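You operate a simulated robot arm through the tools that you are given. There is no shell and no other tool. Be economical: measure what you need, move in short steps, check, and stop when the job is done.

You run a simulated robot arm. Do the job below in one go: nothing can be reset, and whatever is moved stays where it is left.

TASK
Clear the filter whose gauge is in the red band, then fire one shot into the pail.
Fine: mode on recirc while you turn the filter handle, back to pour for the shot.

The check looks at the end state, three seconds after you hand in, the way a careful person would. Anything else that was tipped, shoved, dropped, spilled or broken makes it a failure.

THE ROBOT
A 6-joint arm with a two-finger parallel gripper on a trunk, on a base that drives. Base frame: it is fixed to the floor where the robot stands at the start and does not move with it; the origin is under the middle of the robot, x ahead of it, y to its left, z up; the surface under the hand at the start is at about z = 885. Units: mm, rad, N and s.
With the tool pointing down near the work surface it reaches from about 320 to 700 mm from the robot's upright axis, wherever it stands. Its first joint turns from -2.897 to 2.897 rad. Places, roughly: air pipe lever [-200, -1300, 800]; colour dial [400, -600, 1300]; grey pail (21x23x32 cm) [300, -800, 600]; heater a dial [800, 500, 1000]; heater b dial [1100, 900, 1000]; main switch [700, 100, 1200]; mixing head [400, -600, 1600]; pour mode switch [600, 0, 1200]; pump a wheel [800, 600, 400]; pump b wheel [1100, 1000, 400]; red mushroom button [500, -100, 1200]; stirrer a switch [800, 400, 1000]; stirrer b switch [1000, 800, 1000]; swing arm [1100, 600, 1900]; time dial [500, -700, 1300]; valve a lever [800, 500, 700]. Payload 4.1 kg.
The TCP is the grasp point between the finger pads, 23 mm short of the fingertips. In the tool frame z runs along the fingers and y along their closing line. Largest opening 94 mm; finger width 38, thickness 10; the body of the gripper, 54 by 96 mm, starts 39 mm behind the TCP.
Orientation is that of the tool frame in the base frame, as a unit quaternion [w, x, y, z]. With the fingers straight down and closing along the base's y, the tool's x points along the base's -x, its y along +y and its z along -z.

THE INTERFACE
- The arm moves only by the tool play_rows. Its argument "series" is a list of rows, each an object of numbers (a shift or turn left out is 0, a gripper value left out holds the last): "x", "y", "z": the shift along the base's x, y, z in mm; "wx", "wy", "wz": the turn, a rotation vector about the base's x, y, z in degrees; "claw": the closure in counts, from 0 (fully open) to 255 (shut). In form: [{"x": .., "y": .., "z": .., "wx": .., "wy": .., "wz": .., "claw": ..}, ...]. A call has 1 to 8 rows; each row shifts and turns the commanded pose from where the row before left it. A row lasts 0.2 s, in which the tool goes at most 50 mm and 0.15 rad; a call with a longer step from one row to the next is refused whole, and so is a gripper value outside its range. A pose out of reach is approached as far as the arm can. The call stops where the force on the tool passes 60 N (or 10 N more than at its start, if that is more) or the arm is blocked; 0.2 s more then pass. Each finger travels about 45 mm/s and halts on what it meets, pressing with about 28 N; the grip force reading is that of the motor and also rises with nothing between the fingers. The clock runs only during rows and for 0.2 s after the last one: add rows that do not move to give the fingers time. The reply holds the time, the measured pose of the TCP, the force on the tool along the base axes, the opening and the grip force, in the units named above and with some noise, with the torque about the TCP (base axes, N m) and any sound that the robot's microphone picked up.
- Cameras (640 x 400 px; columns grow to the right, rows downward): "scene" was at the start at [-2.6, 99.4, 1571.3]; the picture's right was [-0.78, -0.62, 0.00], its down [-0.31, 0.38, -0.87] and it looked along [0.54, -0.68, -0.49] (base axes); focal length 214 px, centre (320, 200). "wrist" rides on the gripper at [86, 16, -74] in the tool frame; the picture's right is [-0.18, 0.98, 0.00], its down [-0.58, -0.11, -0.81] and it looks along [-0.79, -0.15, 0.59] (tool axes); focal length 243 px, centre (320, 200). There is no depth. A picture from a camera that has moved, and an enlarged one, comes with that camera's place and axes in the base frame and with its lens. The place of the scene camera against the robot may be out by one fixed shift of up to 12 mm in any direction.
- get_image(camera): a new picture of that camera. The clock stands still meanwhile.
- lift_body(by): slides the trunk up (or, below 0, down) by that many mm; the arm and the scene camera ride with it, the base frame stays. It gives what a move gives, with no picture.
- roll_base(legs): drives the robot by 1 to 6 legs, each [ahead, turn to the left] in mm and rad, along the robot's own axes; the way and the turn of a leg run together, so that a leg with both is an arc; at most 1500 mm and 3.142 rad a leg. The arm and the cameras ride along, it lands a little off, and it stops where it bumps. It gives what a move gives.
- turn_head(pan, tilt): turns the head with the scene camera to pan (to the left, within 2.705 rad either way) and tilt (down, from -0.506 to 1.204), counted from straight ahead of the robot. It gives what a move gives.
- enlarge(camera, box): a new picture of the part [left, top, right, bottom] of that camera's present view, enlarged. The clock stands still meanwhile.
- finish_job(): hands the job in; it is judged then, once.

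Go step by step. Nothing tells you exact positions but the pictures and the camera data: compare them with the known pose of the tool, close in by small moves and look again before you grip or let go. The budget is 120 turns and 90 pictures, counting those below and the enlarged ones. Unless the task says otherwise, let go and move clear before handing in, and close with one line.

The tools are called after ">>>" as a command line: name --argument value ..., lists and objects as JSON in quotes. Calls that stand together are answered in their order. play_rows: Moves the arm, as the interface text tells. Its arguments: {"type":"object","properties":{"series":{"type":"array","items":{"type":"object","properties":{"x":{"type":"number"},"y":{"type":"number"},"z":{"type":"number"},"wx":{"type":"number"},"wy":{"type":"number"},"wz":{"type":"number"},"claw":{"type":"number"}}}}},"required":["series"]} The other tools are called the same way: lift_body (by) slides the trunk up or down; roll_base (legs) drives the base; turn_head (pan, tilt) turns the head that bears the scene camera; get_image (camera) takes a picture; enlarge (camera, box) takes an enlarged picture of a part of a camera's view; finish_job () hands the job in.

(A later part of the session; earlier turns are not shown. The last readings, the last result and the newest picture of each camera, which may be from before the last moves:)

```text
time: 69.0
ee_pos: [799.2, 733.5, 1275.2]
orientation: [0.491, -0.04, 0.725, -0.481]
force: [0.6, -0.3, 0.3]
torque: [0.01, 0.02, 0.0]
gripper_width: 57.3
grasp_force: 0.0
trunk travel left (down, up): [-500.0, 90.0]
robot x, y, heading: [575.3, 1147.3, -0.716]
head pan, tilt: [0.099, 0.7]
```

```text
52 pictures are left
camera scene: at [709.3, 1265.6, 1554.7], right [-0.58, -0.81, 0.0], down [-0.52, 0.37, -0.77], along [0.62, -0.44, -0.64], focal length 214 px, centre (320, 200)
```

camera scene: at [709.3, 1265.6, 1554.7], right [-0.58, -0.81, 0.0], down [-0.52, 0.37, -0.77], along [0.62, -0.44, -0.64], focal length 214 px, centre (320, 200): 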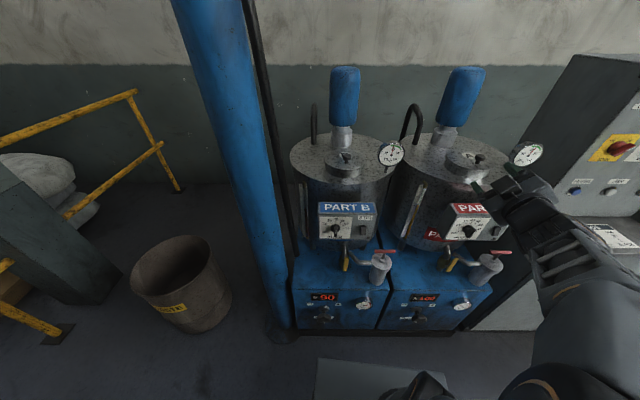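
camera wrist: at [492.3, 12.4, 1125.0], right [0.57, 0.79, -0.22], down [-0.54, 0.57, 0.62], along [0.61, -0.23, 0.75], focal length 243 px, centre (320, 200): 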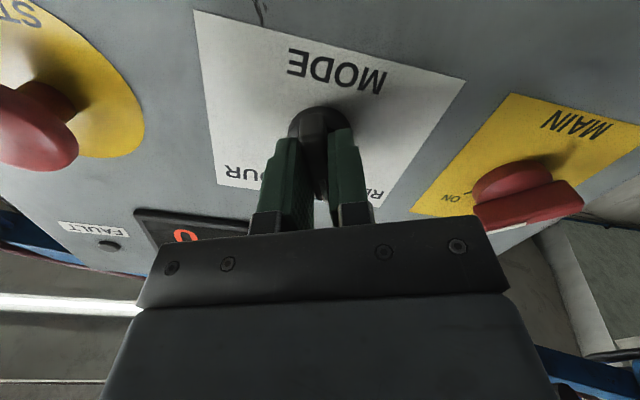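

>>> enlarge --camera "scene" --box '[300, 190, 420, 330]'

>>> enlarge --camera "scene" --box '[360, 240, 410, 280]'

>>> enlarge --camera "scene" --box '[350, 285, 380, 315]'

```text
2.86 times, centred on (360, 260) of scene
camera zoom: at [709.3, 1265.6, 1554.7], right [-0.58, -0.81, 0.0], down [-0.52, 0.37, -0.77], along [0.62, -0.44, -0.64], focal length 613 px, centre (206, 29)
```

zoom: 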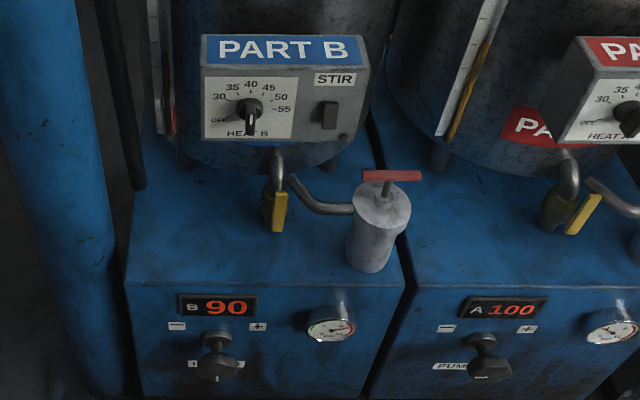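

```text
10.00 times, centred on (385, 260) of scene
camera zoom: at [709.3, 1265.6, 1554.7], right [-0.58, -0.81, 0.0], down [-0.52, 0.37, -0.77], along [0.62, -0.44, -0.64], focal length 2145 px, centre (-330, -400)
```

zoom: 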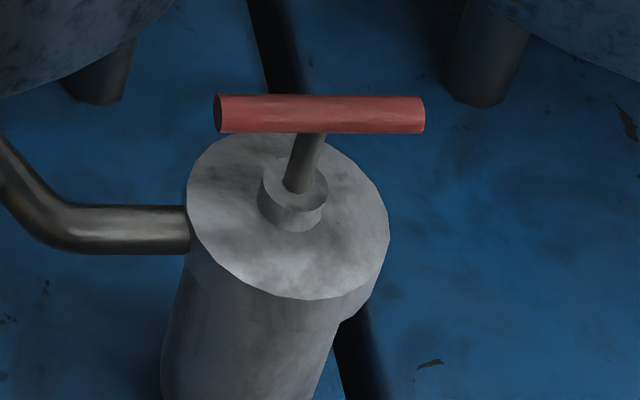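

```text
13.33 times, centred on (365, 300) of scene
camera zoom: at [709.3, 1265.6, 1554.7], right [-0.58, -0.81, 0.0], down [-0.52, 0.37, -0.77], along [0.62, -0.44, -0.64], focal length 2860 px, centre (-280, -1133)
```

zoom: 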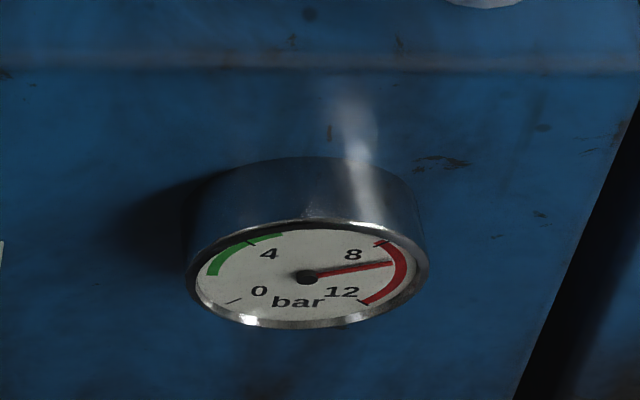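

Gauge B is confirmed in the red. The T-handle is at about (997, 728, 813), bar ≈88 mm long, parallel to the pump front. I'll turn the tool downward, staying clear of the PART B box.

>>> play_rows --series '[{"x": 6, "y": 8, "z": -18, "wx": 4.88, "wy": 6.21, "claw": 0}, {"x": 6, "y": 8, "z": -18, "wx": 4.88, "wy": 6.21}, {"x": 6, "y": 8, "z": -18, "wx": 4.88, "wy": 6.21}, {"x": 6, "y": 8, "z": -18, "wx": 4.88, "wy": 6.21}, {"x": 6, "y": 8, "z": -18, "wx": 4.88, "wy": 6.21}, {"x": 6, "y": 8, "z": -18, "wx": 4.88, "wy": 6.21}, {"x": 6, "y": 8, "z": -18, "wx": 4.88, "wy": 6.21}, {"x": 6, "y": 8, "z": -18, "wx": 4.88, "wy": 6.21}]'

>>> play_rows --series '[{"wx": 4.88, "wy": 6.21}, {"wx": 4.88, "wy": 6.21}, {"wx": 4.88, "wy": 6.21}, {"wz": 8}, {"wz": 8}, {"wz": 8}, {"wz": 8}, {}]'

```text
time: 70.8
ee_pos: [846.4, 796.7, 1131.6]
orientation: [0.131, -0.071, 0.976, -0.16]
force: [-0.4, -1.0, -0.5]
torque: [0.0, 0.03, 0.04]
gripper_width: 93.9
grasp_force: 0.0
trunk travel left (down, up): [-500.0, 90.0]
robot x, y, heading: [572.0, 1148.2, -0.718]
head pan, tilt: [0.099, 0.7]
```

```text
time: 72.6
ee_pos: [846.6, 797.9, 1131.8]
orientation: [-0.012, -0.352, 0.935, -0.025]
force: [0.0, 0.4, 0.5]
torque: [-0.01, 0.03, 0.01]
gripper_width: 93.8
grasp_force: 0.0
trunk travel left (down, up): [-500.0, 90.0]
robot x, y, heading: [580.3, 1145.1, -0.714]
head pan, tilt: [0.099, 0.7]
```

>>> play_rows --series '[{"z": -40, "wz": 5.3, "wx": 3.1}, {"z": -40, "wz": 5.3}, {"z": -40}, {"x": 30, "y": -12, "z": -20}, {"x": 30, "y": -12}, {"x": 30, "y": -12}, {}]'

>>> get_image --camera "wrist"

>>> get_image --camera "scene"

```text
time: 74.2
ee_pos: [937.6, 761.3, 991.3]
orientation: [-0.001, -0.437, 0.899, 0.001]
force: [0.9, -0.3, 0.3]
torque: [0.01, 0.0, 0.0]
gripper_width: 94.1
grasp_force: 0.0
trunk travel left (down, up): [-500.0, 90.0]
robot x, y, heading: [574.4, 1148.8, -0.719]
head pan, tilt: [0.099, 0.7]
```

```text
48 pictures are left
camera wrist: at [871.4, 704.0, 1065.7], right [-0.66, 0.75, 0.0], down [0.45, 0.39, 0.81], along [0.61, 0.53, -0.59], focal length 243 px, centre (320, 200)
```

wrist: 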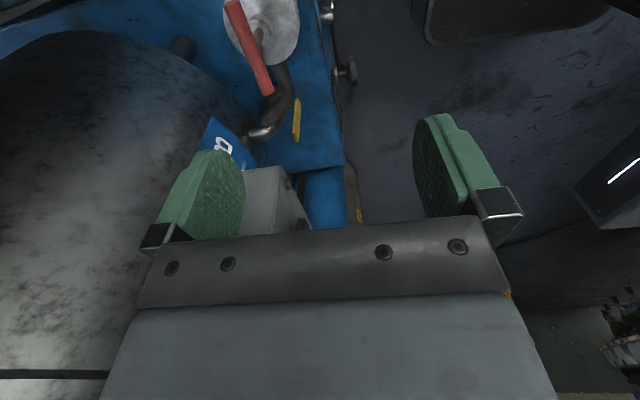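

```text
47 pictures are left
camera scene: at [709.5, 1265.5, 1554.7], right [-0.58, -0.81, 0.0], down [-0.52, 0.37, -0.76], along [0.62, -0.44, -0.64], focal length 214 px, centre (320, 200)
```

scene: 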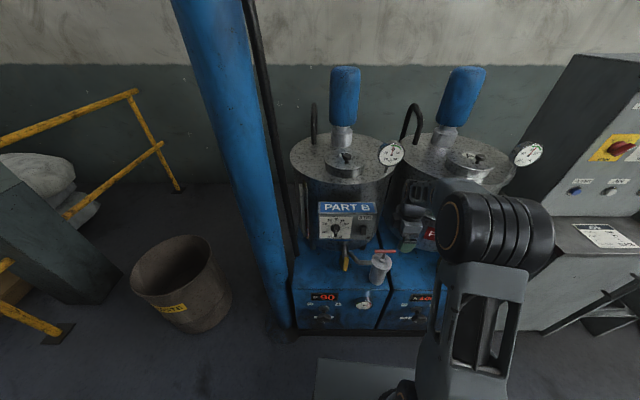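

>>> play_rows --series '[{"x": 18, "y": -14, "z": -25}, {"x": 18, "y": -13, "z": -25}, {"x": 18, "y": -13, "z": -25}, {"z": -15}, {}]'

>>> get_image --camera "wrist"

>>> enlarge --camera "scene" --box '[300, 170, 460, 330]'

```text
time: 75.4
ee_pos: [989.1, 720.4, 900.1]
orientation: [-0.001, -0.437, 0.899, 0.0]
force: [0.9, -0.2, -0.1]
torque: [-0.04, -0.03, -0.04]
gripper_width: 93.8
grasp_force: 0.0
trunk travel left (down, up): [-500.0, 90.0]
robot x, y, heading: [577.5, 1147.8, -0.717]
head pan, tilt: [0.099, 0.7]
```

```text
46 pictures are left
camera wrist: at [923.9, 663.1, 976.2], right [-0.66, 0.75, 0.0], down [0.45, 0.39, 0.81], along [0.61, 0.53, -0.59], focal length 243 px, centre (320, 200)
```

wrist: 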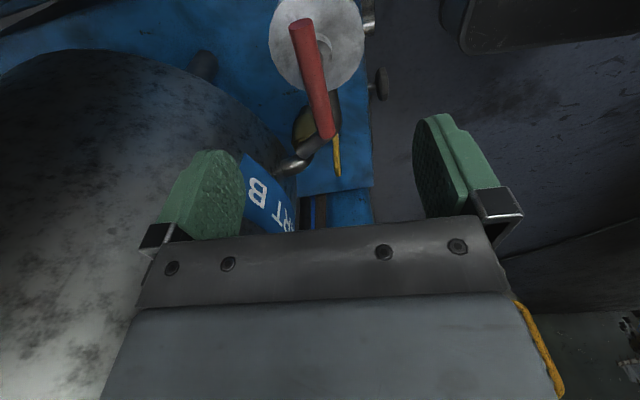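

```text
2.50 times, centred on (380, 250) of scene
camera zoom: at [709.2, 1265.6, 1554.7], right [-0.58, -0.81, 0.0], down [-0.52, 0.37, -0.76], along [0.62, -0.44, -0.64], focal length 536 px, centre (170, 75)
```

zoom: 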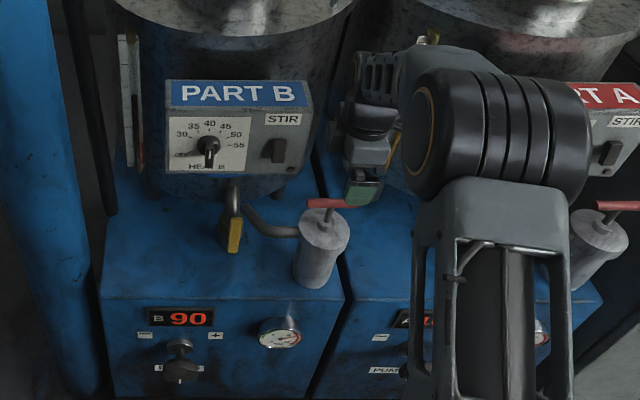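

The wrist view puts the bar centre at about (996, 723, 813). I descend over it and close.

>>> play_rows --series '[{"x": 6, "y": 3, "z": -25}, {"z": -25}, {"z": -20}, {}]'

>>> get_image --camera "wrist"

>>> enlarge --camera "scene" --box '[350, 200, 420, 270]'

```text
time: 76.4
ee_pos: [996.2, 726.8, 829.7]
orientation: [0.0, -0.436, 0.9, -0.001]
force: [-0.1, 0.3, -0.2]
torque: [0.02, -0.03, 0.05]
gripper_width: 93.8
grasp_force: 0.0
trunk travel left (down, up): [-500.0, 90.0]
robot x, y, heading: [575.7, 1149.6, -0.718]
head pan, tilt: [0.099, 0.7]
```

```text
44 pictures are left
camera wrist: at [928.9, 669.0, 905.3], right [-0.66, 0.75, 0.0], down [0.45, 0.39, 0.81], along [0.61, 0.53, -0.59], focal length 243 px, centre (320, 200)
```

wrist: 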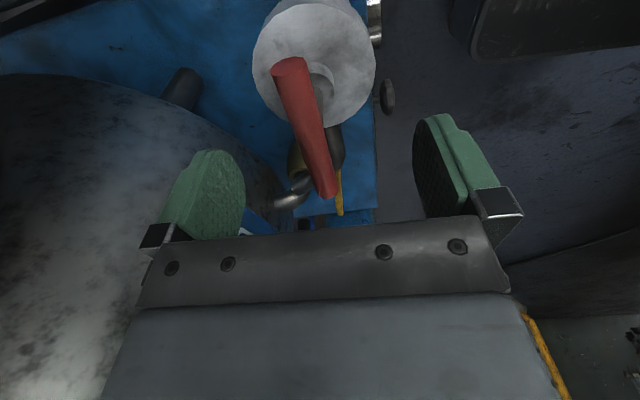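

```text
5.71 times, centred on (385, 235) of scene
camera zoom: at [709.4, 1265.5, 1554.7], right [-0.58, -0.81, 0.0], down [-0.52, 0.37, -0.76], along [0.62, -0.44, -0.64], focal length 1226 px, centre (-51, 0)
```

zoom: 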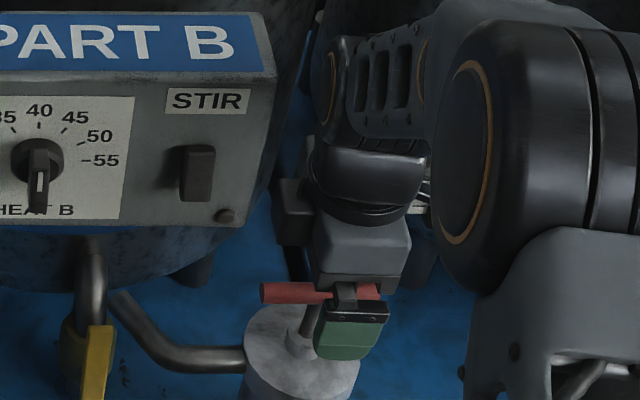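

>>> play_rows --series '[{"x": -2, "y": -3, "z": -13}, {"claw": 255}, {}, {}, {}, {}, {}]'

>>> get_image --camera "wrist"

```text
time: 78.0
ee_pos: [994.8, 722.4, 817.4]
orientation: [-0.001, -0.438, 0.899, -0.002]
force: [14.3, -13.9, -0.9]
torque: [-0.4, -0.37, -0.07]
gripper_width: 15.6
grasp_force: 45.0
trunk travel left (down, up): [-500.0, 90.0]
robot x, y, heading: [576.9, 1148.1, -0.719]
head pan, tilt: [0.099, 0.7]
```

```text
42 pictures are left
camera wrist: at [929.8, 663.7, 893.6], right [-0.66, 0.75, 0.0], down [0.44, 0.39, 0.81], along [0.61, 0.53, -0.59], focal length 243 px, centre (320, 200)
```

wrist: 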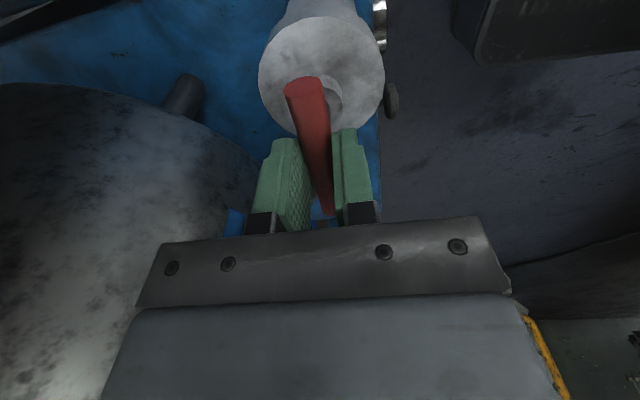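

Bar gripped at 15.6 mm. I turn the handle clockwise (from above) in steps, nudging 1.5 mm forward to ease the side load.

>>> play_rows --series '[{"x": 1.4, "y": -1.1}, {"wz": -7}, {"wz": -8}, {"wz": -8}, {"wz": -8}, {"wz": -8}, {}]'

>>> enlarge --camera "scene" --box '[345, 200, 425, 320]'

```text
time: 79.6
ee_pos: [993.6, 723.5, 817.4]
orientation: [-0.002, -0.11, 0.994, 0.002]
force: [-4.7, 17.7, 5.4]
torque: [0.66, -1.29, 0.04]
gripper_width: 15.5
grasp_force: 45.0
trunk travel left (down, up): [-500.0, 90.0]
robot x, y, heading: [575.7, 1146.8, -0.712]
head pan, tilt: [0.099, 0.7]
```

```text
3.33 times, centred on (385, 260) of scene
camera zoom: at [708.0, 1268.0, 1554.5], right [-0.58, -0.81, 0.0], down [-0.52, 0.37, -0.77], along [0.62, -0.44, -0.64], focal length 715 px, centre (103, 0)
```

zoom: 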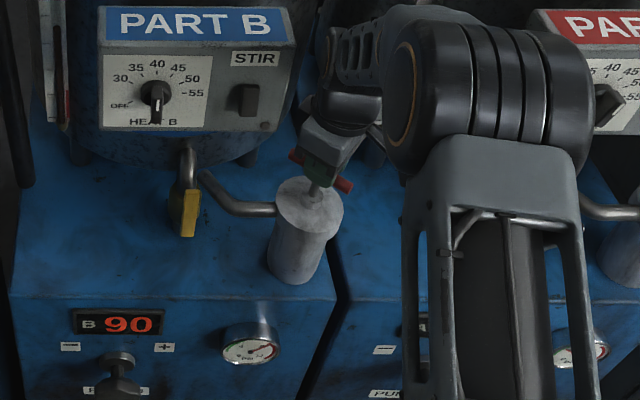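

>>> play_rows --series '[{"y": 1.5, "wz": -7}, {"wz": -8}, {"wz": -8}, {"wz": -8}, {"wz": -8}, {"wz": -8}, {}]'

>>> enlarge --camera "scene" --box '[345, 200, 425, 320]'

>>> enlarge --camera "scene" --box '[350, 285, 380, 315]'

```text
time: 81.2
ee_pos: [995.2, 726.9, 818.8]
orientation: [-0.003, 0.295, 0.956, 0.001]
force: [-3.4, 40.3, 2.0]
torque: [0.44, -0.43, 0.1]
gripper_width: 15.5
grasp_force: 45.0
trunk travel left (down, up): [-500.0, 90.0]
robot x, y, heading: [577.2, 1148.2, -0.717]
head pan, tilt: [0.099, 0.7]
```

```text
3.33 times, centred on (385, 260) of scene
camera zoom: at [708.7, 1270.7, 1554.4], right [-0.58, -0.82, 0.0], down [-0.53, 0.37, -0.77], along [0.62, -0.44, -0.64], focal length 715 px, centre (103, 0)
```

zoom: 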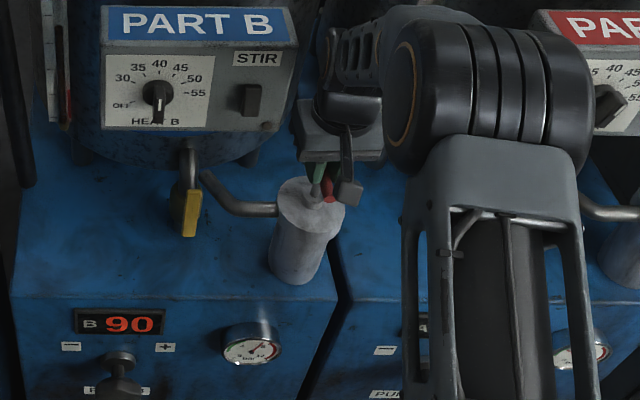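

```text
13.33 times, centred on (365, 300) of scene
camera zoom: at [708.7, 1270.7, 1554.4], right [-0.58, -0.82, 0.0], down [-0.53, 0.37, -0.77], along [0.62, -0.44, -0.64], focal length 2860 px, centre (-280, -1133)
```

zoom: 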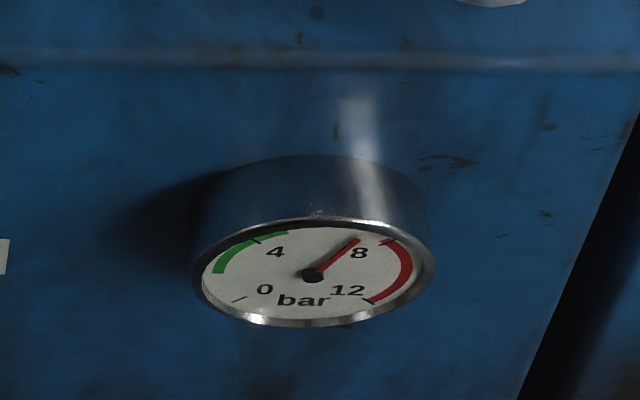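

The needle falls as the handle turns (now ≈7 bar after ~86°). I'll go a further 35°, easing the side load, then re-grip on the right side away from the PART B box.

>>> play_rows --series '[{"y": 2.5}, {"wz": -7}, {"wz": -7}, {"wz": -7}, {"wz": -7}, {"wz": -7}, {}]'

>>> enlarge --camera "scene" --box '[345, 200, 425, 320]'

```text
time: 82.8
ee_pos: [996.9, 727.6, 817.5]
orientation: [-0.003, 0.567, 0.823, 0.001]
force: [8.5, 36.8, -8.2]
torque: [1.15, 0.05, 0.11]
gripper_width: 15.5
grasp_force: 45.1
trunk travel left (down, up): [-500.0, 90.0]
robot x, y, heading: [577.1, 1150.4, -0.714]
head pan, tilt: [0.099, 0.7]
```

```text
3.33 times, centred on (385, 260) of scene
camera zoom: at [710.9, 1269.8, 1554.1], right [-0.58, -0.82, 0.0], down [-0.53, 0.37, -0.77], along [0.62, -0.44, -0.64], focal length 715 px, centre (103, 0)
```

zoom: 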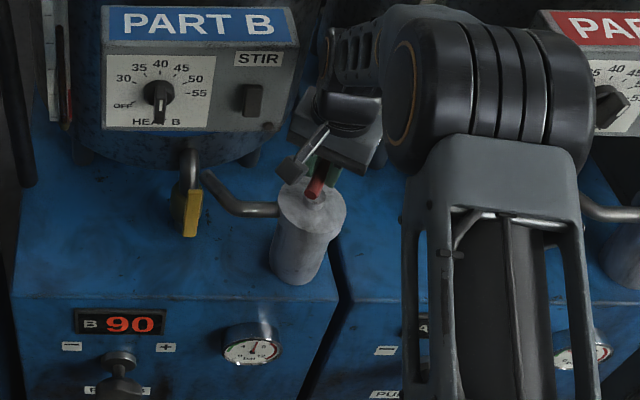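

>>> play_rows --series '[{"y": 2, "wz": -5}, {"wz": -5}, {"claw": 120}, {}, {}, {"z": 20}, {"z": 30, "x": -10, "y": -13}, {"z": 10, "x": -8, "y": -10}]'

>>> play_rows --series '[{"wz": 8.5}, {"wz": 8.5}, {"wz": 8.5}, {"wz": 8.5}, {"wz": 8.5}, {"wz": 8.5}, {"wz": 8.5}, {"wz": 8.5}]'

>>> play_rows --series '[{"wz": 8.5}, {"wz": 8.5}, {"wz": 8.5}, {"wz": 8.5}, {"wz": 8.5}, {"wz": 8.5}, {"wz": 8.5}, {}]'

>>> get_image --camera "wrist"

>>> enlarge --camera "scene" --box '[345, 200, 425, 320]'

```text
time: 84.6
ee_pos: [975.9, 703.2, 876.0]
orientation: [0.0, 0.637, 0.77, 0.001]
force: [-0.3, 0.5, -1.3]
torque: [0.0, 0.03, 0.01]
gripper_width: 49.5
grasp_force: 0.0
trunk travel left (down, up): [-500.0, 90.0]
robot x, y, heading: [575.5, 1147.6, -0.719]
head pan, tilt: [0.099, 0.7]
```

```text
time: 86.4
ee_pos: [979.3, 703.0, 879.7]
orientation: [-0.001, 0.097, 0.995, 0.0]
force: [-0.3, -0.8, 0.6]
torque: [0.0, -0.02, -0.03]
gripper_width: 49.8
grasp_force: 0.0
trunk travel left (down, up): [-500.0, 90.0]
robot x, y, heading: [578.7, 1152.1, -0.721]
head pan, tilt: [0.099, 0.7]
```

```text
time: 88.2
ee_pos: [978.4, 702.2, 878.8]
orientation: [-0.001, -0.409, 0.912, 0.0]
force: [0.0, 0.2, -0.5]
torque: [0.01, -0.02, -0.01]
gripper_width: 49.7
grasp_force: 0.0
trunk travel left (down, up): [-500.0, 90.0]
robot x, y, heading: [575.5, 1150.3, -0.717]
head pan, tilt: [0.099, 0.7]
```

```text
37 pictures are left
camera wrist: at [909.0, 649.3, 953.4], right [-0.61, 0.79, 0.0], down [0.47, 0.36, 0.81], along [0.64, 0.49, -0.59], focal length 243 px, centre (320, 200)
```

wrist: 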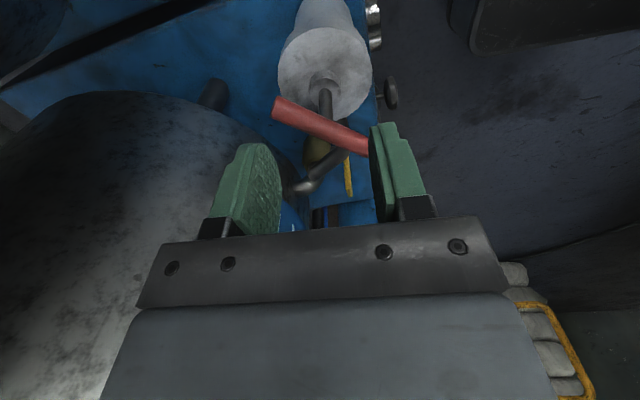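

```text
3.33 times, centred on (385, 260) of scene
camera zoom: at [709.7, 1265.9, 1554.7], right [-0.58, -0.81, 0.0], down [-0.52, 0.37, -0.76], along [0.62, -0.44, -0.64], focal length 715 px, centre (103, 0)
```

zoom: 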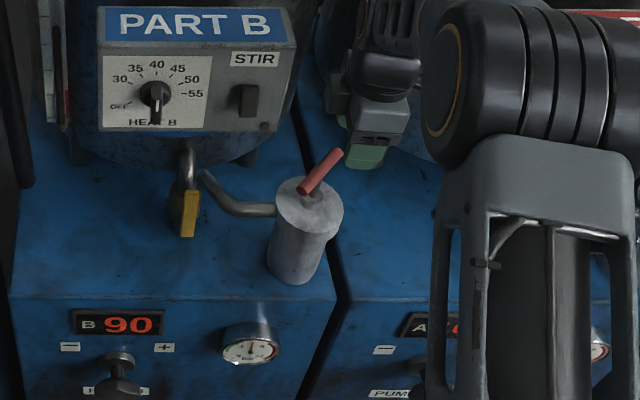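

>>> play_rows --series '[{"wz": 7.5}, {"wz": 7.5}, {"wz": 7.5}, {"wz": 7.5}, {"wz": 7.5}, {"wz": 7.5}, {"wz": 7.4}, {}]'

>>> get_image --camera "wrist"

```text
time: 90.0
ee_pos: [978.3, 702.0, 878.3]
orientation: [0.0, 0.771, -0.637, 0.0]
force: [-0.5, -0.4, 0.7]
torque: [0.0, 0.01, 0.01]
gripper_width: 49.9
grasp_force: 0.1
trunk travel left (down, up): [-500.0, 90.0]
robot x, y, heading: [575.5, 1149.1, -0.717]
head pan, tilt: [0.099, 0.7]
```

```text
35 pictures are left
camera wrist: at [979.1, 615.8, 953.9], right [-1.0, 0.0, 0.0], down [0.0, 0.59, 0.81], along [0.0, 0.81, -0.59], focal length 243 px, centre (320, 200)
```

wrist: 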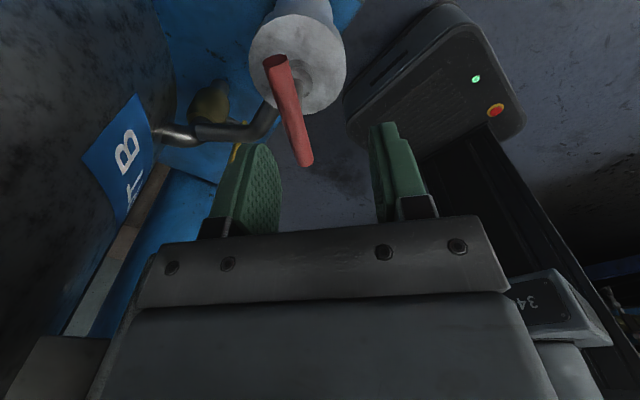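

>>> play_rows --series '[{"x": 9, "y": 13}, {"x": 10, "y": 13}, {"z": -25}, {"z": -25}, {"z": -11, "claw": 255}, {}, {}, {}]'

>>> get_image --camera "wrist"

```text
time: 91.8
ee_pos: [998.2, 728.4, 817.3]
orientation: [0.001, 0.769, -0.639, 0.0]
force: [-3.4, -1.3, -2.7]
torque: [-0.66, -0.04, -0.02]
gripper_width: 15.7
grasp_force: 45.3
trunk travel left (down, up): [-500.0, 90.0]
robot x, y, heading: [578.9, 1146.1, -0.717]
head pan, tilt: [0.099, 0.7]
```

```text
34 pictures are left
camera wrist: at [998.0, 641.3, 893.9], right [-1.0, 0.0, 0.0], down [0.0, 0.59, 0.81], along [0.0, 0.81, -0.59], focal length 243 px, centre (320, 200)
```

wrist: 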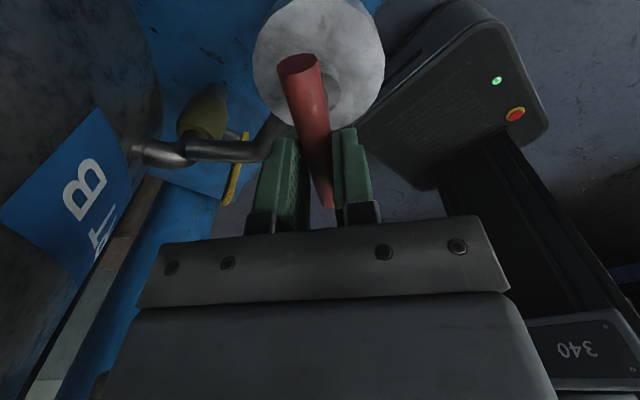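

Re-gripped with almost no side load. Turning on clockwise.

>>> play_rows --series '[{"wz": -8}, {"wz": -8}, {"wz": -8}, {"wz": -8}, {"wz": -8}, {"wz": -8}, {"wz": -8}, {"wz": -8}]'

>>> enlarge --camera "scene" --box '[345, 270, 390, 315]'

```text
time: 93.6
ee_pos: [1001.6, 726.6, 817.7]
orientation: [0.0, -0.314, 0.949, -0.004]
force: [33.4, -9.6, 8.7]
torque: [-0.9, 0.39, 0.11]
gripper_width: 15.7
grasp_force: 45.5
trunk travel left (down, up): [-500.0, 90.0]
robot x, y, heading: [574.7, 1149.2, -0.713]
head pan, tilt: [0.099, 0.7]
```

```text
8.89 times, centred on (368, 292) of scene
camera zoom: at [712.8, 1265.8, 1554.5], right [-0.58, -0.82, 0.0], down [-0.53, 0.37, -0.76], along [0.62, -0.44, -0.65], focal length 1906 px, centre (-102, -622)
```

zoom: 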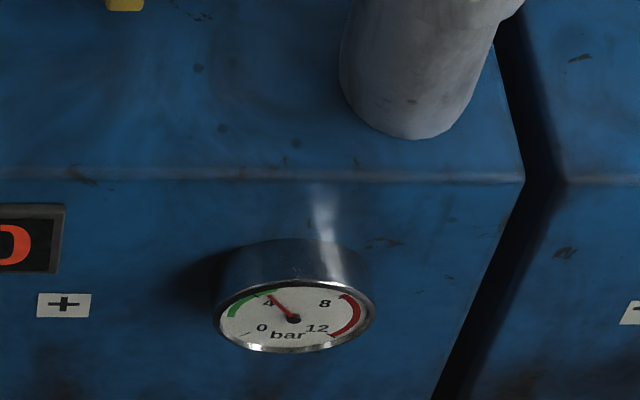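

Needle is entering the green (~4). A bit more, with a small re-centring shift.

>>> play_rows --series '[{"x": 2.5, "y": -0.5}, {"wz": -8}, {"wz": -8}, {"wz": -8}, {"wz": -8}, {"wz": -8}, {"wz": -8}, {}]'

>>> enlarge --camera "scene" --box '[345, 270, 390, 315]'

```text
time: 95.4
ee_pos: [1002.0, 723.2, 817.3]
orientation: [0.003, 0.1, 0.995, -0.003]
force: [15.6, -34.5, 14.0]
torque: [-0.51, 0.6, 0.1]
gripper_width: 15.7
grasp_force: 44.5
trunk travel left (down, up): [-500.0, 90.0]
robot x, y, heading: [576.2, 1144.6, -0.717]
head pan, tilt: [0.099, 0.7]
```

```text
8.89 times, centred on (368, 292) of scene
camera zoom: at [710.9, 1262.7, 1554.9], right [-0.58, -0.81, 0.0], down [-0.52, 0.38, -0.76], along [0.62, -0.44, -0.65], focal length 1906 px, centre (-102, -622)
```

zoom: 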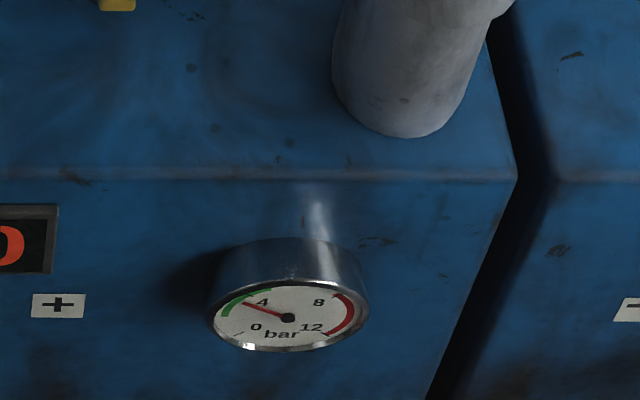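

>>> play_rows --series '[{"x": -1, "y": -2}, {"wz": -7}, {"wz": -7}, {"wz": -7}, {}]'

>>> enlarge --camera "scene" --box '[350, 285, 380, 315]'

```text
time: 96.6
ee_pos: [1002.3, 722.6, 818.1]
orientation: [0.003, 0.279, 0.96, -0.003]
force: [15.1, -34.3, 12.2]
torque: [-0.38, 0.24, 0.08]
gripper_width: 15.8
grasp_force: 44.5
trunk travel left (down, up): [-500.0, 90.0]
robot x, y, heading: [573.2, 1147.7, -0.721]
head pan, tilt: [0.099, 0.7]
```

```text
13.33 times, centred on (365, 300) of scene
camera zoom: at [710.7, 1262.7, 1554.8], right [-0.58, -0.81, 0.0], down [-0.52, 0.38, -0.76], along [0.62, -0.44, -0.65], focal length 2860 px, centre (-280, -1133)
```

zoom: 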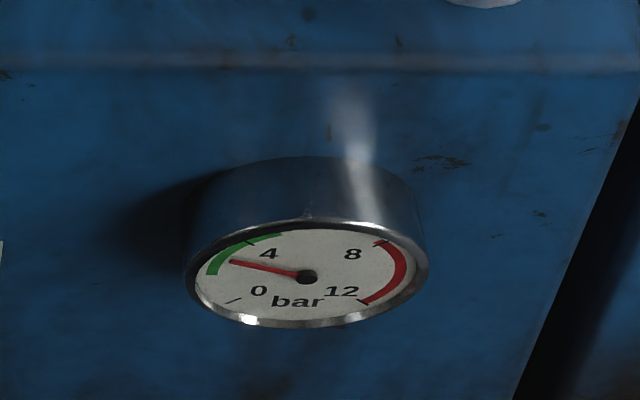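

Gauge B is mid-green, like A's. I release, lift clear and check for gauge stability.

>>> play_rows --series '[{"claw": 110}, {}, {}, {"z": 25}, {"z": 25, "x": -8, "y": -10}, {"z": 20, "x": -8, "y": -10}, {"x": -30, "y": 10, "z": 40}, {"x": -35, "y": 20, "z": 40}]'

>>> play_rows --series '[{"x": -35, "y": 20, "z": 40}, {"x": -35, "y": 20, "z": 40}, {"x": -30, "y": 20, "z": 20}, {}]'

>>> enlarge --camera "scene" --box '[345, 230, 405, 315]'

```text
refused: row 7 steps farther than a row can; nothing moved
```

```text
refused: row 1 steps farther than a row can; nothing moved
```

```text
4.71 times, centred on (375, 272) of scene
camera zoom: at [710.7, 1262.7, 1554.8], right [-0.58, -0.81, 0.0], down [-0.52, 0.38, -0.76], along [0.62, -0.44, -0.65], focal length 1009 px, centre (61, -141)
```

zoom: 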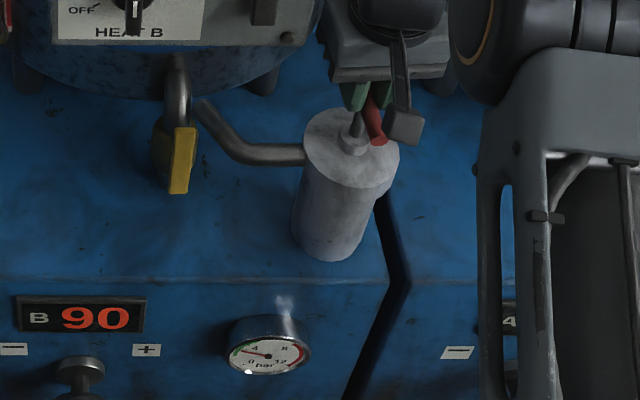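

>>> play_rows --series '[{"claw": 110}, {}, {}, {"z": 25}, {"z": 25, "x": -8, "y": -10}, {"z": 20, "x": -8, "y": -10}, {"x": -25, "y": 10, "z": 35}, {"x": -30, "y": 18, "z": 30}]'

>>> play_rows --series '[{"x": -30, "y": 18, "z": 30}, {"x": -30, "y": 18, "z": 30}, {"x": -30, "y": 18, "z": 30}, {"x": -10, "y": 8, "z": 40}, {}]'

>>> enlarge --camera "scene" --box '[345, 230, 405, 315]'

```text
time: 98.4
ee_pos: [931.3, 734.5, 948.8]
orientation: [0.0, 0.279, 0.96, 0.0]
force: [0.9, 0.6, 0.8]
torque: [0.01, -0.01, 0.04]
gripper_width: 53.4
grasp_force: 0.0
trunk travel left (down, up): [-500.0, 90.0]
robot x, y, heading: [575.9, 1148.8, -0.715]
head pan, tilt: [0.099, 0.7]
```

```text
time: 99.6
ee_pos: [829.8, 798.3, 1080.7]
orientation: [-0.001, 0.278, 0.961, 0.0]
force: [-0.1, 0.3, 0.2]
torque: [0.01, -0.07, -0.03]
gripper_width: 53.9
grasp_force: 0.3
trunk travel left (down, up): [-500.0, 90.0]
robot x, y, heading: [576.5, 1149.0, -0.722]
head pan, tilt: [0.099, 0.7]
```

```text
4.71 times, centred on (375, 272) of scene
camera zoom: at [709.6, 1266.1, 1554.7], right [-0.58, -0.81, 0.0], down [-0.52, 0.37, -0.77], along [0.62, -0.44, -0.64], focal length 1009 px, centre (61, -141)
```

zoom: 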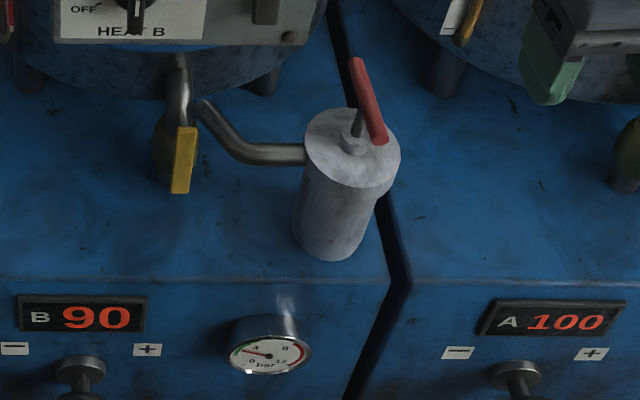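

Filter B is cleared (needle in the green). Driving back to the panel to set POUR.

>>> roll_base --legs '[[0, -1.372], [815, 0], [0, 1.42]]'

```text
time: 110.8
ee_pos: [428.6, 109.9, 1080.1]
orientation: [-0.001, 0.265, 0.964, -0.001]
force: [-0.8, -0.6, -1.1]
torque: [0.03, 0.0, -0.01]
gripper_width: 53.6
grasp_force: 0.0
trunk travel left (down, up): [-500.0, 90.0]
robot x, y, heading: [165.9, 451.7, -0.684]
head pan, tilt: [0.099, 0.7]
```

>>> play_rows --series '[{"x": 26, "y": -20.4, "z": 15}, {"x": 26, "y": -20.4, "z": 15}, {"x": 26, "y": -20.4, "z": 15, "wx": -4.9, "wy": -6.2}, {"z": 15, "wx": -4.9, "wy": -6.2}, {"z": 15, "wx": -4.9, "wy": -6.2}, {"z": 15, "wx": -4.9, "wy": -6.2}, {"z": 15, "wx": -4.9, "wy": -6.2}, {"z": 15, "wx": -4.9, "wy": -6.2}]'

>>> play_rows --series '[{"wx": -4.9, "wy": -6.2}, {"wx": -4.9, "wy": -6.2}, {"wx": -4.9, "wy": -6.2}, {"wx": -4.9, "wy": -6.2}, {"wx": -4.9, "wy": -6.2}, {}]'

```text
time: 112.6
ee_pos: [506.2, 50.0, 1203.1]
orientation: [0.371, 0.243, 0.883, -0.157]
force: [-1.2, -0.3, -0.8]
torque: [-0.01, 0.0, -0.01]
gripper_width: 53.6
grasp_force: 0.1
trunk travel left (down, up): [-500.0, 90.0]
robot x, y, heading: [167.5, 450.0, -0.695]
head pan, tilt: [0.099, 0.7]
```

```text
time: 114.0
ee_pos: [507.3, 49.2, 1201.1]
orientation: [0.633, 0.192, 0.7, -0.268]
force: [0.3, -0.8, -0.1]
torque: [0.0, 0.01, 0.04]
gripper_width: 53.5
grasp_force: 0.1
trunk travel left (down, up): [-500.0, 90.0]
robot x, y, heading: [161.9, 456.5, -0.69]
head pan, tilt: [0.099, 0.7]
```

>>> play_rows --series '[{"wx": -1.9, "wy": -2.4}, {"wx": -5.9, "wy": 4.63}, {"wx": -5.9, "wy": 4.63}, {"wx": -5.9, "wy": 4.63}, {"wx": -5.9, "wy": 4.63}, {"wx": -5.9, "wy": 4.63}, {}]'

>>> get_image --camera "wrist"

```text
time: 115.6
ee_pos: [449.4, 24.2, 1284.6]
orientation: [0.528, -0.043, 0.709, -0.466]
force: [0.2, -0.2, 0.2]
torque: [0.0, 0.02, 0.01]
gripper_width: 53.6
grasp_force: 0.1
out of reach, approached as far as the arm can: row 3, 4, 5, 6
trunk travel left (down, up): [-500.0, 90.0]
robot x, y, heading: [161.5, 453.9, -0.69]
head pan, tilt: [0.099, 0.7]
```

```text
28 pictures are left
camera wrist: at [359.3, 31.2, 1212.3], right [0.5, 0.65, -0.56], down [-0.43, 0.76, 0.5], along [0.75, -0.01, 0.66], focal length 243 px, centre (320, 200)
```

wrist: 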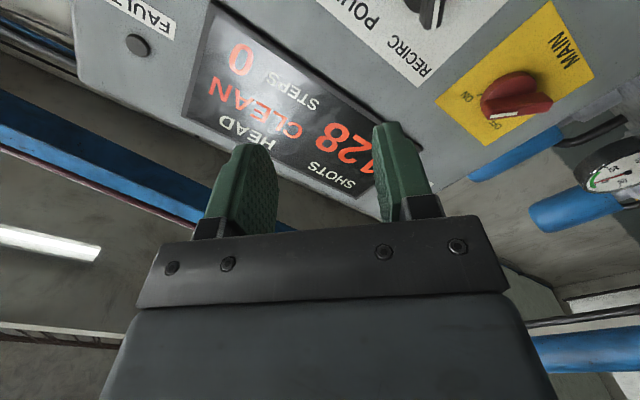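

The roll limit is the same, so I'll approach at about −17° roll with fingers open and let the grip catch the bar at an angle, then turn clockwise. Rolling back first.

>>> play_rows --series '[{"wx": 5.5, "wy": -4.33, "claw": 0}, {"wx": 5.5, "wy": -4.33}, {"wx": 5.5, "wy": -4.33}, {"wx": 5.5, "wy": -4.33}, {"x": 10, "y": 5, "z": -25}, {"x": 10, "y": 5, "z": -25}, {"x": 10, "y": 5, "z": -25}, {}]'

```text
time: 117.4
ee_pos: [479.0, 40.5, 1207.9]
orientation: [0.626, 0.13, 0.695, -0.328]
force: [-0.5, 0.6, 0.3]
torque: [0.03, -0.02, -0.01]
gripper_width: 94.1
grasp_force: 0.1
trunk travel left (down, up): [-500.0, 90.0]
robot x, y, heading: [166.1, 455.4, -0.689]
head pan, tilt: [0.099, 0.7]
```

>>> play_rows --series '[{"x": 22, "y": -9, "z": -2}, {"x": 17, "y": -13, "z": -1}, {"x": 17, "y": -13}, {"x": 17, "y": -13}, {}]'

>>> get_image --camera "wrist"

```text
time: 118.6
ee_pos: [548.2, -8.5, 1205.4]
orientation: [0.625, 0.131, 0.695, -0.329]
force: [-0.1, 0.1, 0.2]
torque: [0.0, -0.02, 0.03]
gripper_width: 94.0
grasp_force: 0.0
trunk travel left (down, up): [-500.0, 90.0]
robot x, y, heading: [168.6, 451.7, -0.692]
head pan, tilt: [0.099, 0.7]
```

```text
27 pictures are left
camera wrist: at [484.4, 30.1, 1119.0], right [0.62, 0.78, -0.11], down [-0.59, 0.55, 0.59], along [0.52, -0.3, 0.8], focal length 243 px, centre (320, 200)
```

wrist: 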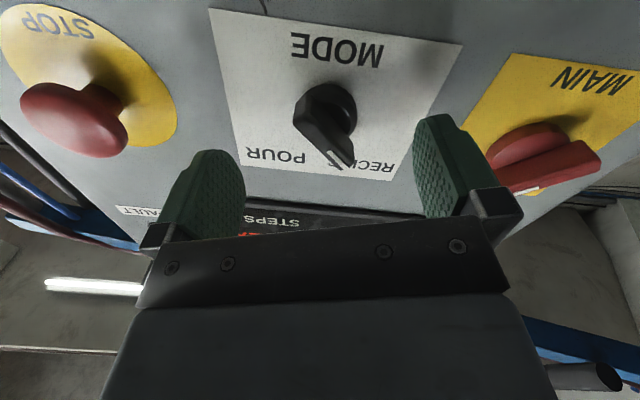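

>>> play_rows --series '[{"x": 10.5, "y": -5.5}, {"x": 10, "y": -5.5}, {}, {"claw": 255}, {}, {}, {}, {}]'

>>> get_image --camera "wrist"

```text
time: 120.4
ee_pos: [571.6, -15.4, 1207.4]
orientation: [0.627, 0.126, 0.696, -0.325]
force: [10.0, 11.8, 3.3]
torque: [0.02, 0.04, 1.33]
gripper_width: 27.4
grasp_force: 45.0
trunk travel left (down, up): [-500.0, 90.0]
robot x, y, heading: [164.6, 453.0, -0.686]
head pan, tilt: [0.099, 0.7]
```

```text
26 pictures are left
camera wrist: at [506.4, 22.2, 1121.4], right [0.61, 0.79, -0.11], down [-0.6, 0.54, 0.59], along [0.53, -0.29, 0.8], focal length 243 px, centre (320, 200)
```

wrist: 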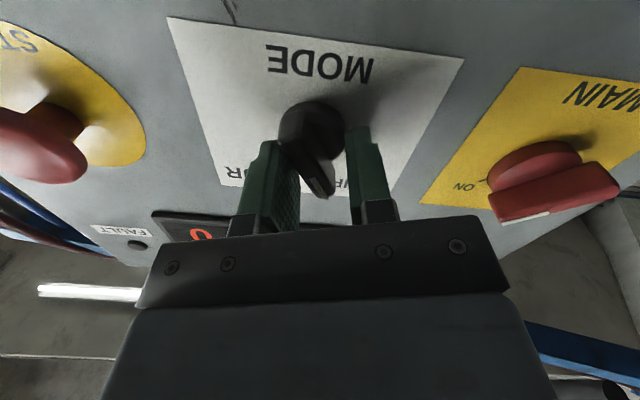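

Caught diagonally (27 mm). Turning clockwise toward POUR.

>>> play_rows --series '[{"x": 1.5, "y": 2, "wx": 5.9, "wy": -4.63}, {"wx": 5.9, "wy": -4.63}, {"wx": 5.9, "wy": -4.63}, {"wx": 5.9, "wy": -4.63}, {"wx": 5.9, "wy": -4.63}, {"wx": 5.9, "wy": -4.63}, {"wx": 5.9, "wy": -4.63}, {"wx": 5.9, "wy": -4.63}]'

>>> get_image --camera "wrist"

```text
time: 122.2
ee_pos: [567.7, -19.9, 1206.6]
orientation: [0.707, 0.463, 0.534, 0.03]
force: [-32.2, -16.3, 14.3]
torque: [-0.16, -0.15, 0.57]
gripper_width: 12.5
grasp_force: 44.8
trunk travel left (down, up): [-500.0, 90.0]
robot x, y, heading: [164.4, 451.9, -0.7]
head pan, tilt: [0.099, 0.7]
```

```text
25 pictures are left
camera wrist: at [552.9, 82.0, 1155.6], right [0.37, 0.46, 0.81], down [-0.93, 0.13, 0.35], along [0.06, -0.88, 0.47], focal length 243 px, centre (320, 200)
```

wrist: 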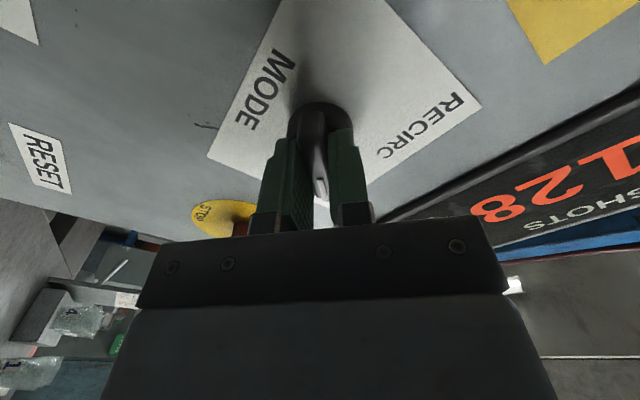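

Bar is back at the POUR angle. Releasing, backing out, and checking.

>>> play_rows --series '[{"claw": 100}, {}, {}, {"x": -16, "y": 12.5}, {"x": -24, "y": 19}, {"x": -30, "y": 24}, {"x": -30, "y": 24}, {}]'

>>> turn_head --pan 0.0 --tilt 0.5

>>> enlarge --camera "scene" --box '[310, 120, 470, 220]'

```text
time: 124.0
ee_pos: [473.9, 61.3, 1207.0]
orientation: [0.706, 0.46, 0.538, 0.028]
force: [-0.1, 0.3, 0.0]
torque: [-0.01, -0.01, 0.01]
gripper_width: 57.6
grasp_force: 0.1
trunk travel left (down, up): [-500.0, 90.0]
robot x, y, heading: [167.2, 454.8, -0.691]
head pan, tilt: [0.099, 0.7]
```

```text
time: 124.7
ee_pos: [475.1, 61.9, 1206.7]
orientation: [0.705, 0.461, 0.538, 0.029]
force: [-0.2, 0.2, -0.3]
torque: [-0.02, -0.01, 0.03]
gripper_width: 57.3
grasp_force: 0.0
trunk travel left (down, up): [-500.0, 90.0]
robot x, y, heading: [163.1, 450.6, -0.69]
head pan, tilt: [0.0, 0.499]
```

```text
4.00 times, centred on (390, 170) of scene
camera zoom: at [294.6, 563.0, 1572.3], right [-0.64, -0.77, 0.0], down [-0.37, 0.3, -0.88], along [0.68, -0.56, -0.48], focal length 858 px, centre (40, 320)
```

zoom: 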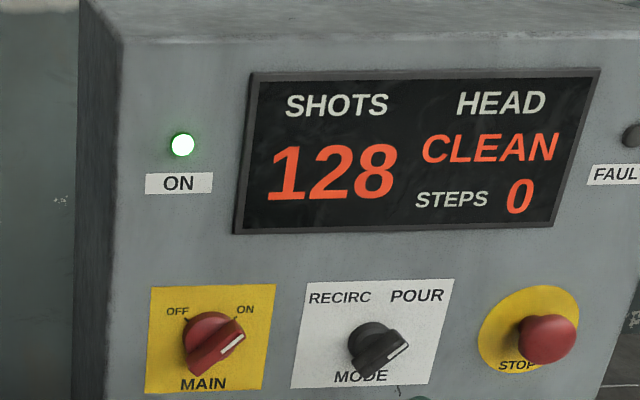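

POUR is set and no fault. Now drive to the bench in front of the mixing head and inspect the nozzle, hole and pail.

>>> roll_base --legs '[[-100, 0], [0, -1.18], [620, 0], [0, 1.2]]'

>>> turn_head --pan -0.2 --tilt 0.5

>>> get_image --camera "scene"

```text
time: 134.8
ee_pos: [208.1, -451.6, 1207.0]
orientation: [0.705, 0.461, 0.538, 0.028]
force: [-0.1, 0.9, -0.5]
torque: [-0.01, 0.04, 0.0]
gripper_width: 57.5
grasp_force: 0.0
trunk travel left (down, up): [-500.0, 90.0]
robot x, y, heading: [-101.5, -58.7, -0.691]
head pan, tilt: [0.0, 0.499]
```

```text
time: 135.6
ee_pos: [207.5, -451.3, 1207.2]
orientation: [0.705, 0.461, 0.538, 0.029]
force: [-0.1, 0.4, -0.4]
torque: [0.03, 0.02, 0.0]
gripper_width: 57.1
grasp_force: 0.0
trunk travel left (down, up): [-500.0, 90.0]
robot x, y, heading: [-101.8, -61.9, -0.687]
head pan, tilt: [-0.201, 0.499]
```

```text
23 pictures are left
camera scene: at [14.6, 36.7, 1572.4], right [-0.78, -0.63, 0.0], down [-0.3, 0.37, -0.88], along [0.55, -0.68, -0.48], focal length 214 px, centre (320, 200)
```

scene: 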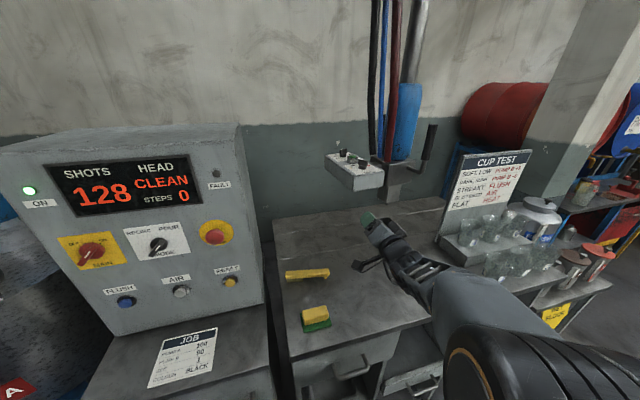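

>>> enlarge --camera "scene" --box '[310, 110, 450, 230]'

>>> lift_body --by -250

>>> turn_head --pan -0.5 --tilt 0.5

>>> get_image --camera "scene"

```text
3.33 times, centred on (380, 170) of scene
camera zoom: at [14.6, 36.7, 1572.4], right [-0.78, -0.63, 0.0], down [-0.3, 0.37, -0.88], along [0.55, -0.68, -0.48], focal length 715 px, centre (120, 300)
```

zoom: 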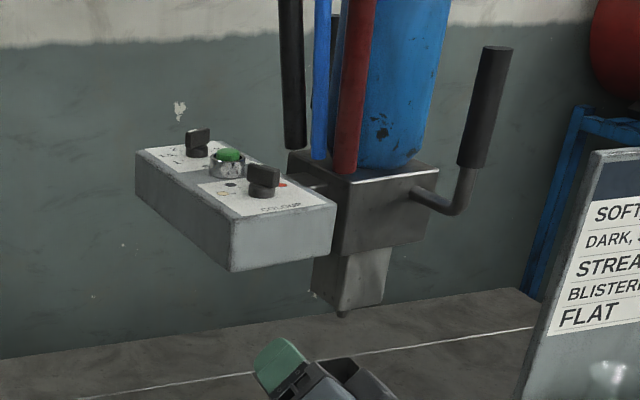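

```text
time: 137.6
ee_pos: [206.5, -452.3, 1009.1]
orientation: [0.72, 0.457, 0.522, 0.034]
force: [-2.5, 0.2, 14.4]
torque: [1.81, 0.21, 0.28]
gripper_width: 57.4
grasp_force: 0.1
trunk travel left (down, up): [-286.0, 304.0]
robot x, y, heading: [-101.9, -62.6, -0.687]
head pan, tilt: [-0.201, 0.499]
stopped: the force on the tool passed its limit at 84 N (the readings are from after the stop); the commanded pose is now the measured one
```

```text
time: 138.3
ee_pos: [207.4, -451.6, 1007.8]
orientation: [0.719, 0.456, 0.523, 0.035]
force: [1.2, -3.1, 28.7]
torque: [2.89, 0.04, -0.09]
gripper_width: 57.2
grasp_force: 0.0
trunk travel left (down, up): [-286.0, 304.0]
robot x, y, heading: [-105.4, -63.9, -0.688]
head pan, tilt: [-0.499, 0.499]
```

```text
21 pictures are left
camera scene: at [-9.7, 23.6, 1358.7], right [-0.93, -0.37, 0.0], down [-0.18, 0.44, -0.88], along [0.33, -0.82, -0.48], focal length 214 px, centre (320, 200)
```

scene: 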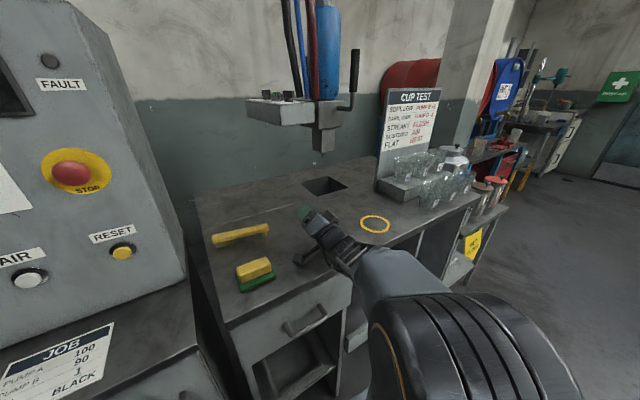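

The wrist camera touched the bench top; raising the trunk a little and moving on.

>>> lift_body --by 60

>>> enlarge --camera "scene" --box '[230, 80, 480, 380]'

```text
time: 139.3
ee_pos: [208.3, -453.5, 1065.5]
orientation: [0.716, 0.459, 0.525, 0.034]
force: [-0.8, 0.2, -0.2]
torque: [-0.01, 0.03, 0.02]
gripper_width: 57.4
grasp_force: 0.1
trunk travel left (down, up): [-346.0, 244.0]
robot x, y, heading: [-100.7, -59.9, -0.692]
head pan, tilt: [-0.499, 0.499]
```

```text
1.33 times, centred on (355, 230) of scene
camera zoom: at [-8.8, 23.0, 1418.4], right [-0.93, -0.37, 0.0], down [-0.18, 0.44, -0.88], along [0.33, -0.82, -0.48], focal length 286 px, centre (273, 160)
```

zoom: 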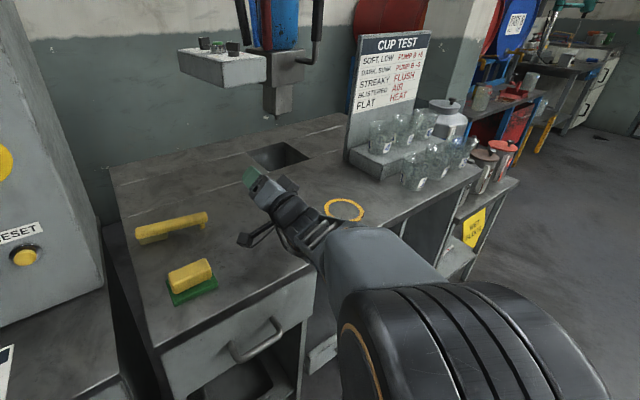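

>>> enlarge --camera "scene" --box '[280, 130, 360, 210]'

```text
5.00 times, centred on (320, 170) of scene
camera zoom: at [-8.8, 23.0, 1418.4], right [-0.93, -0.37, 0.0], down [-0.18, 0.44, -0.88], along [0.33, -0.82, -0.48], focal length 1072 px, centre (320, 350)
```

zoom: 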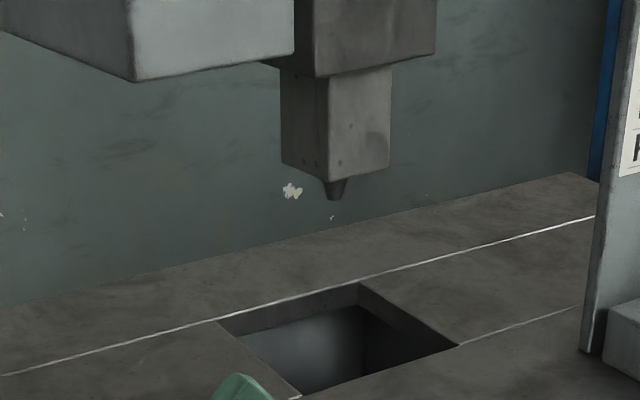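

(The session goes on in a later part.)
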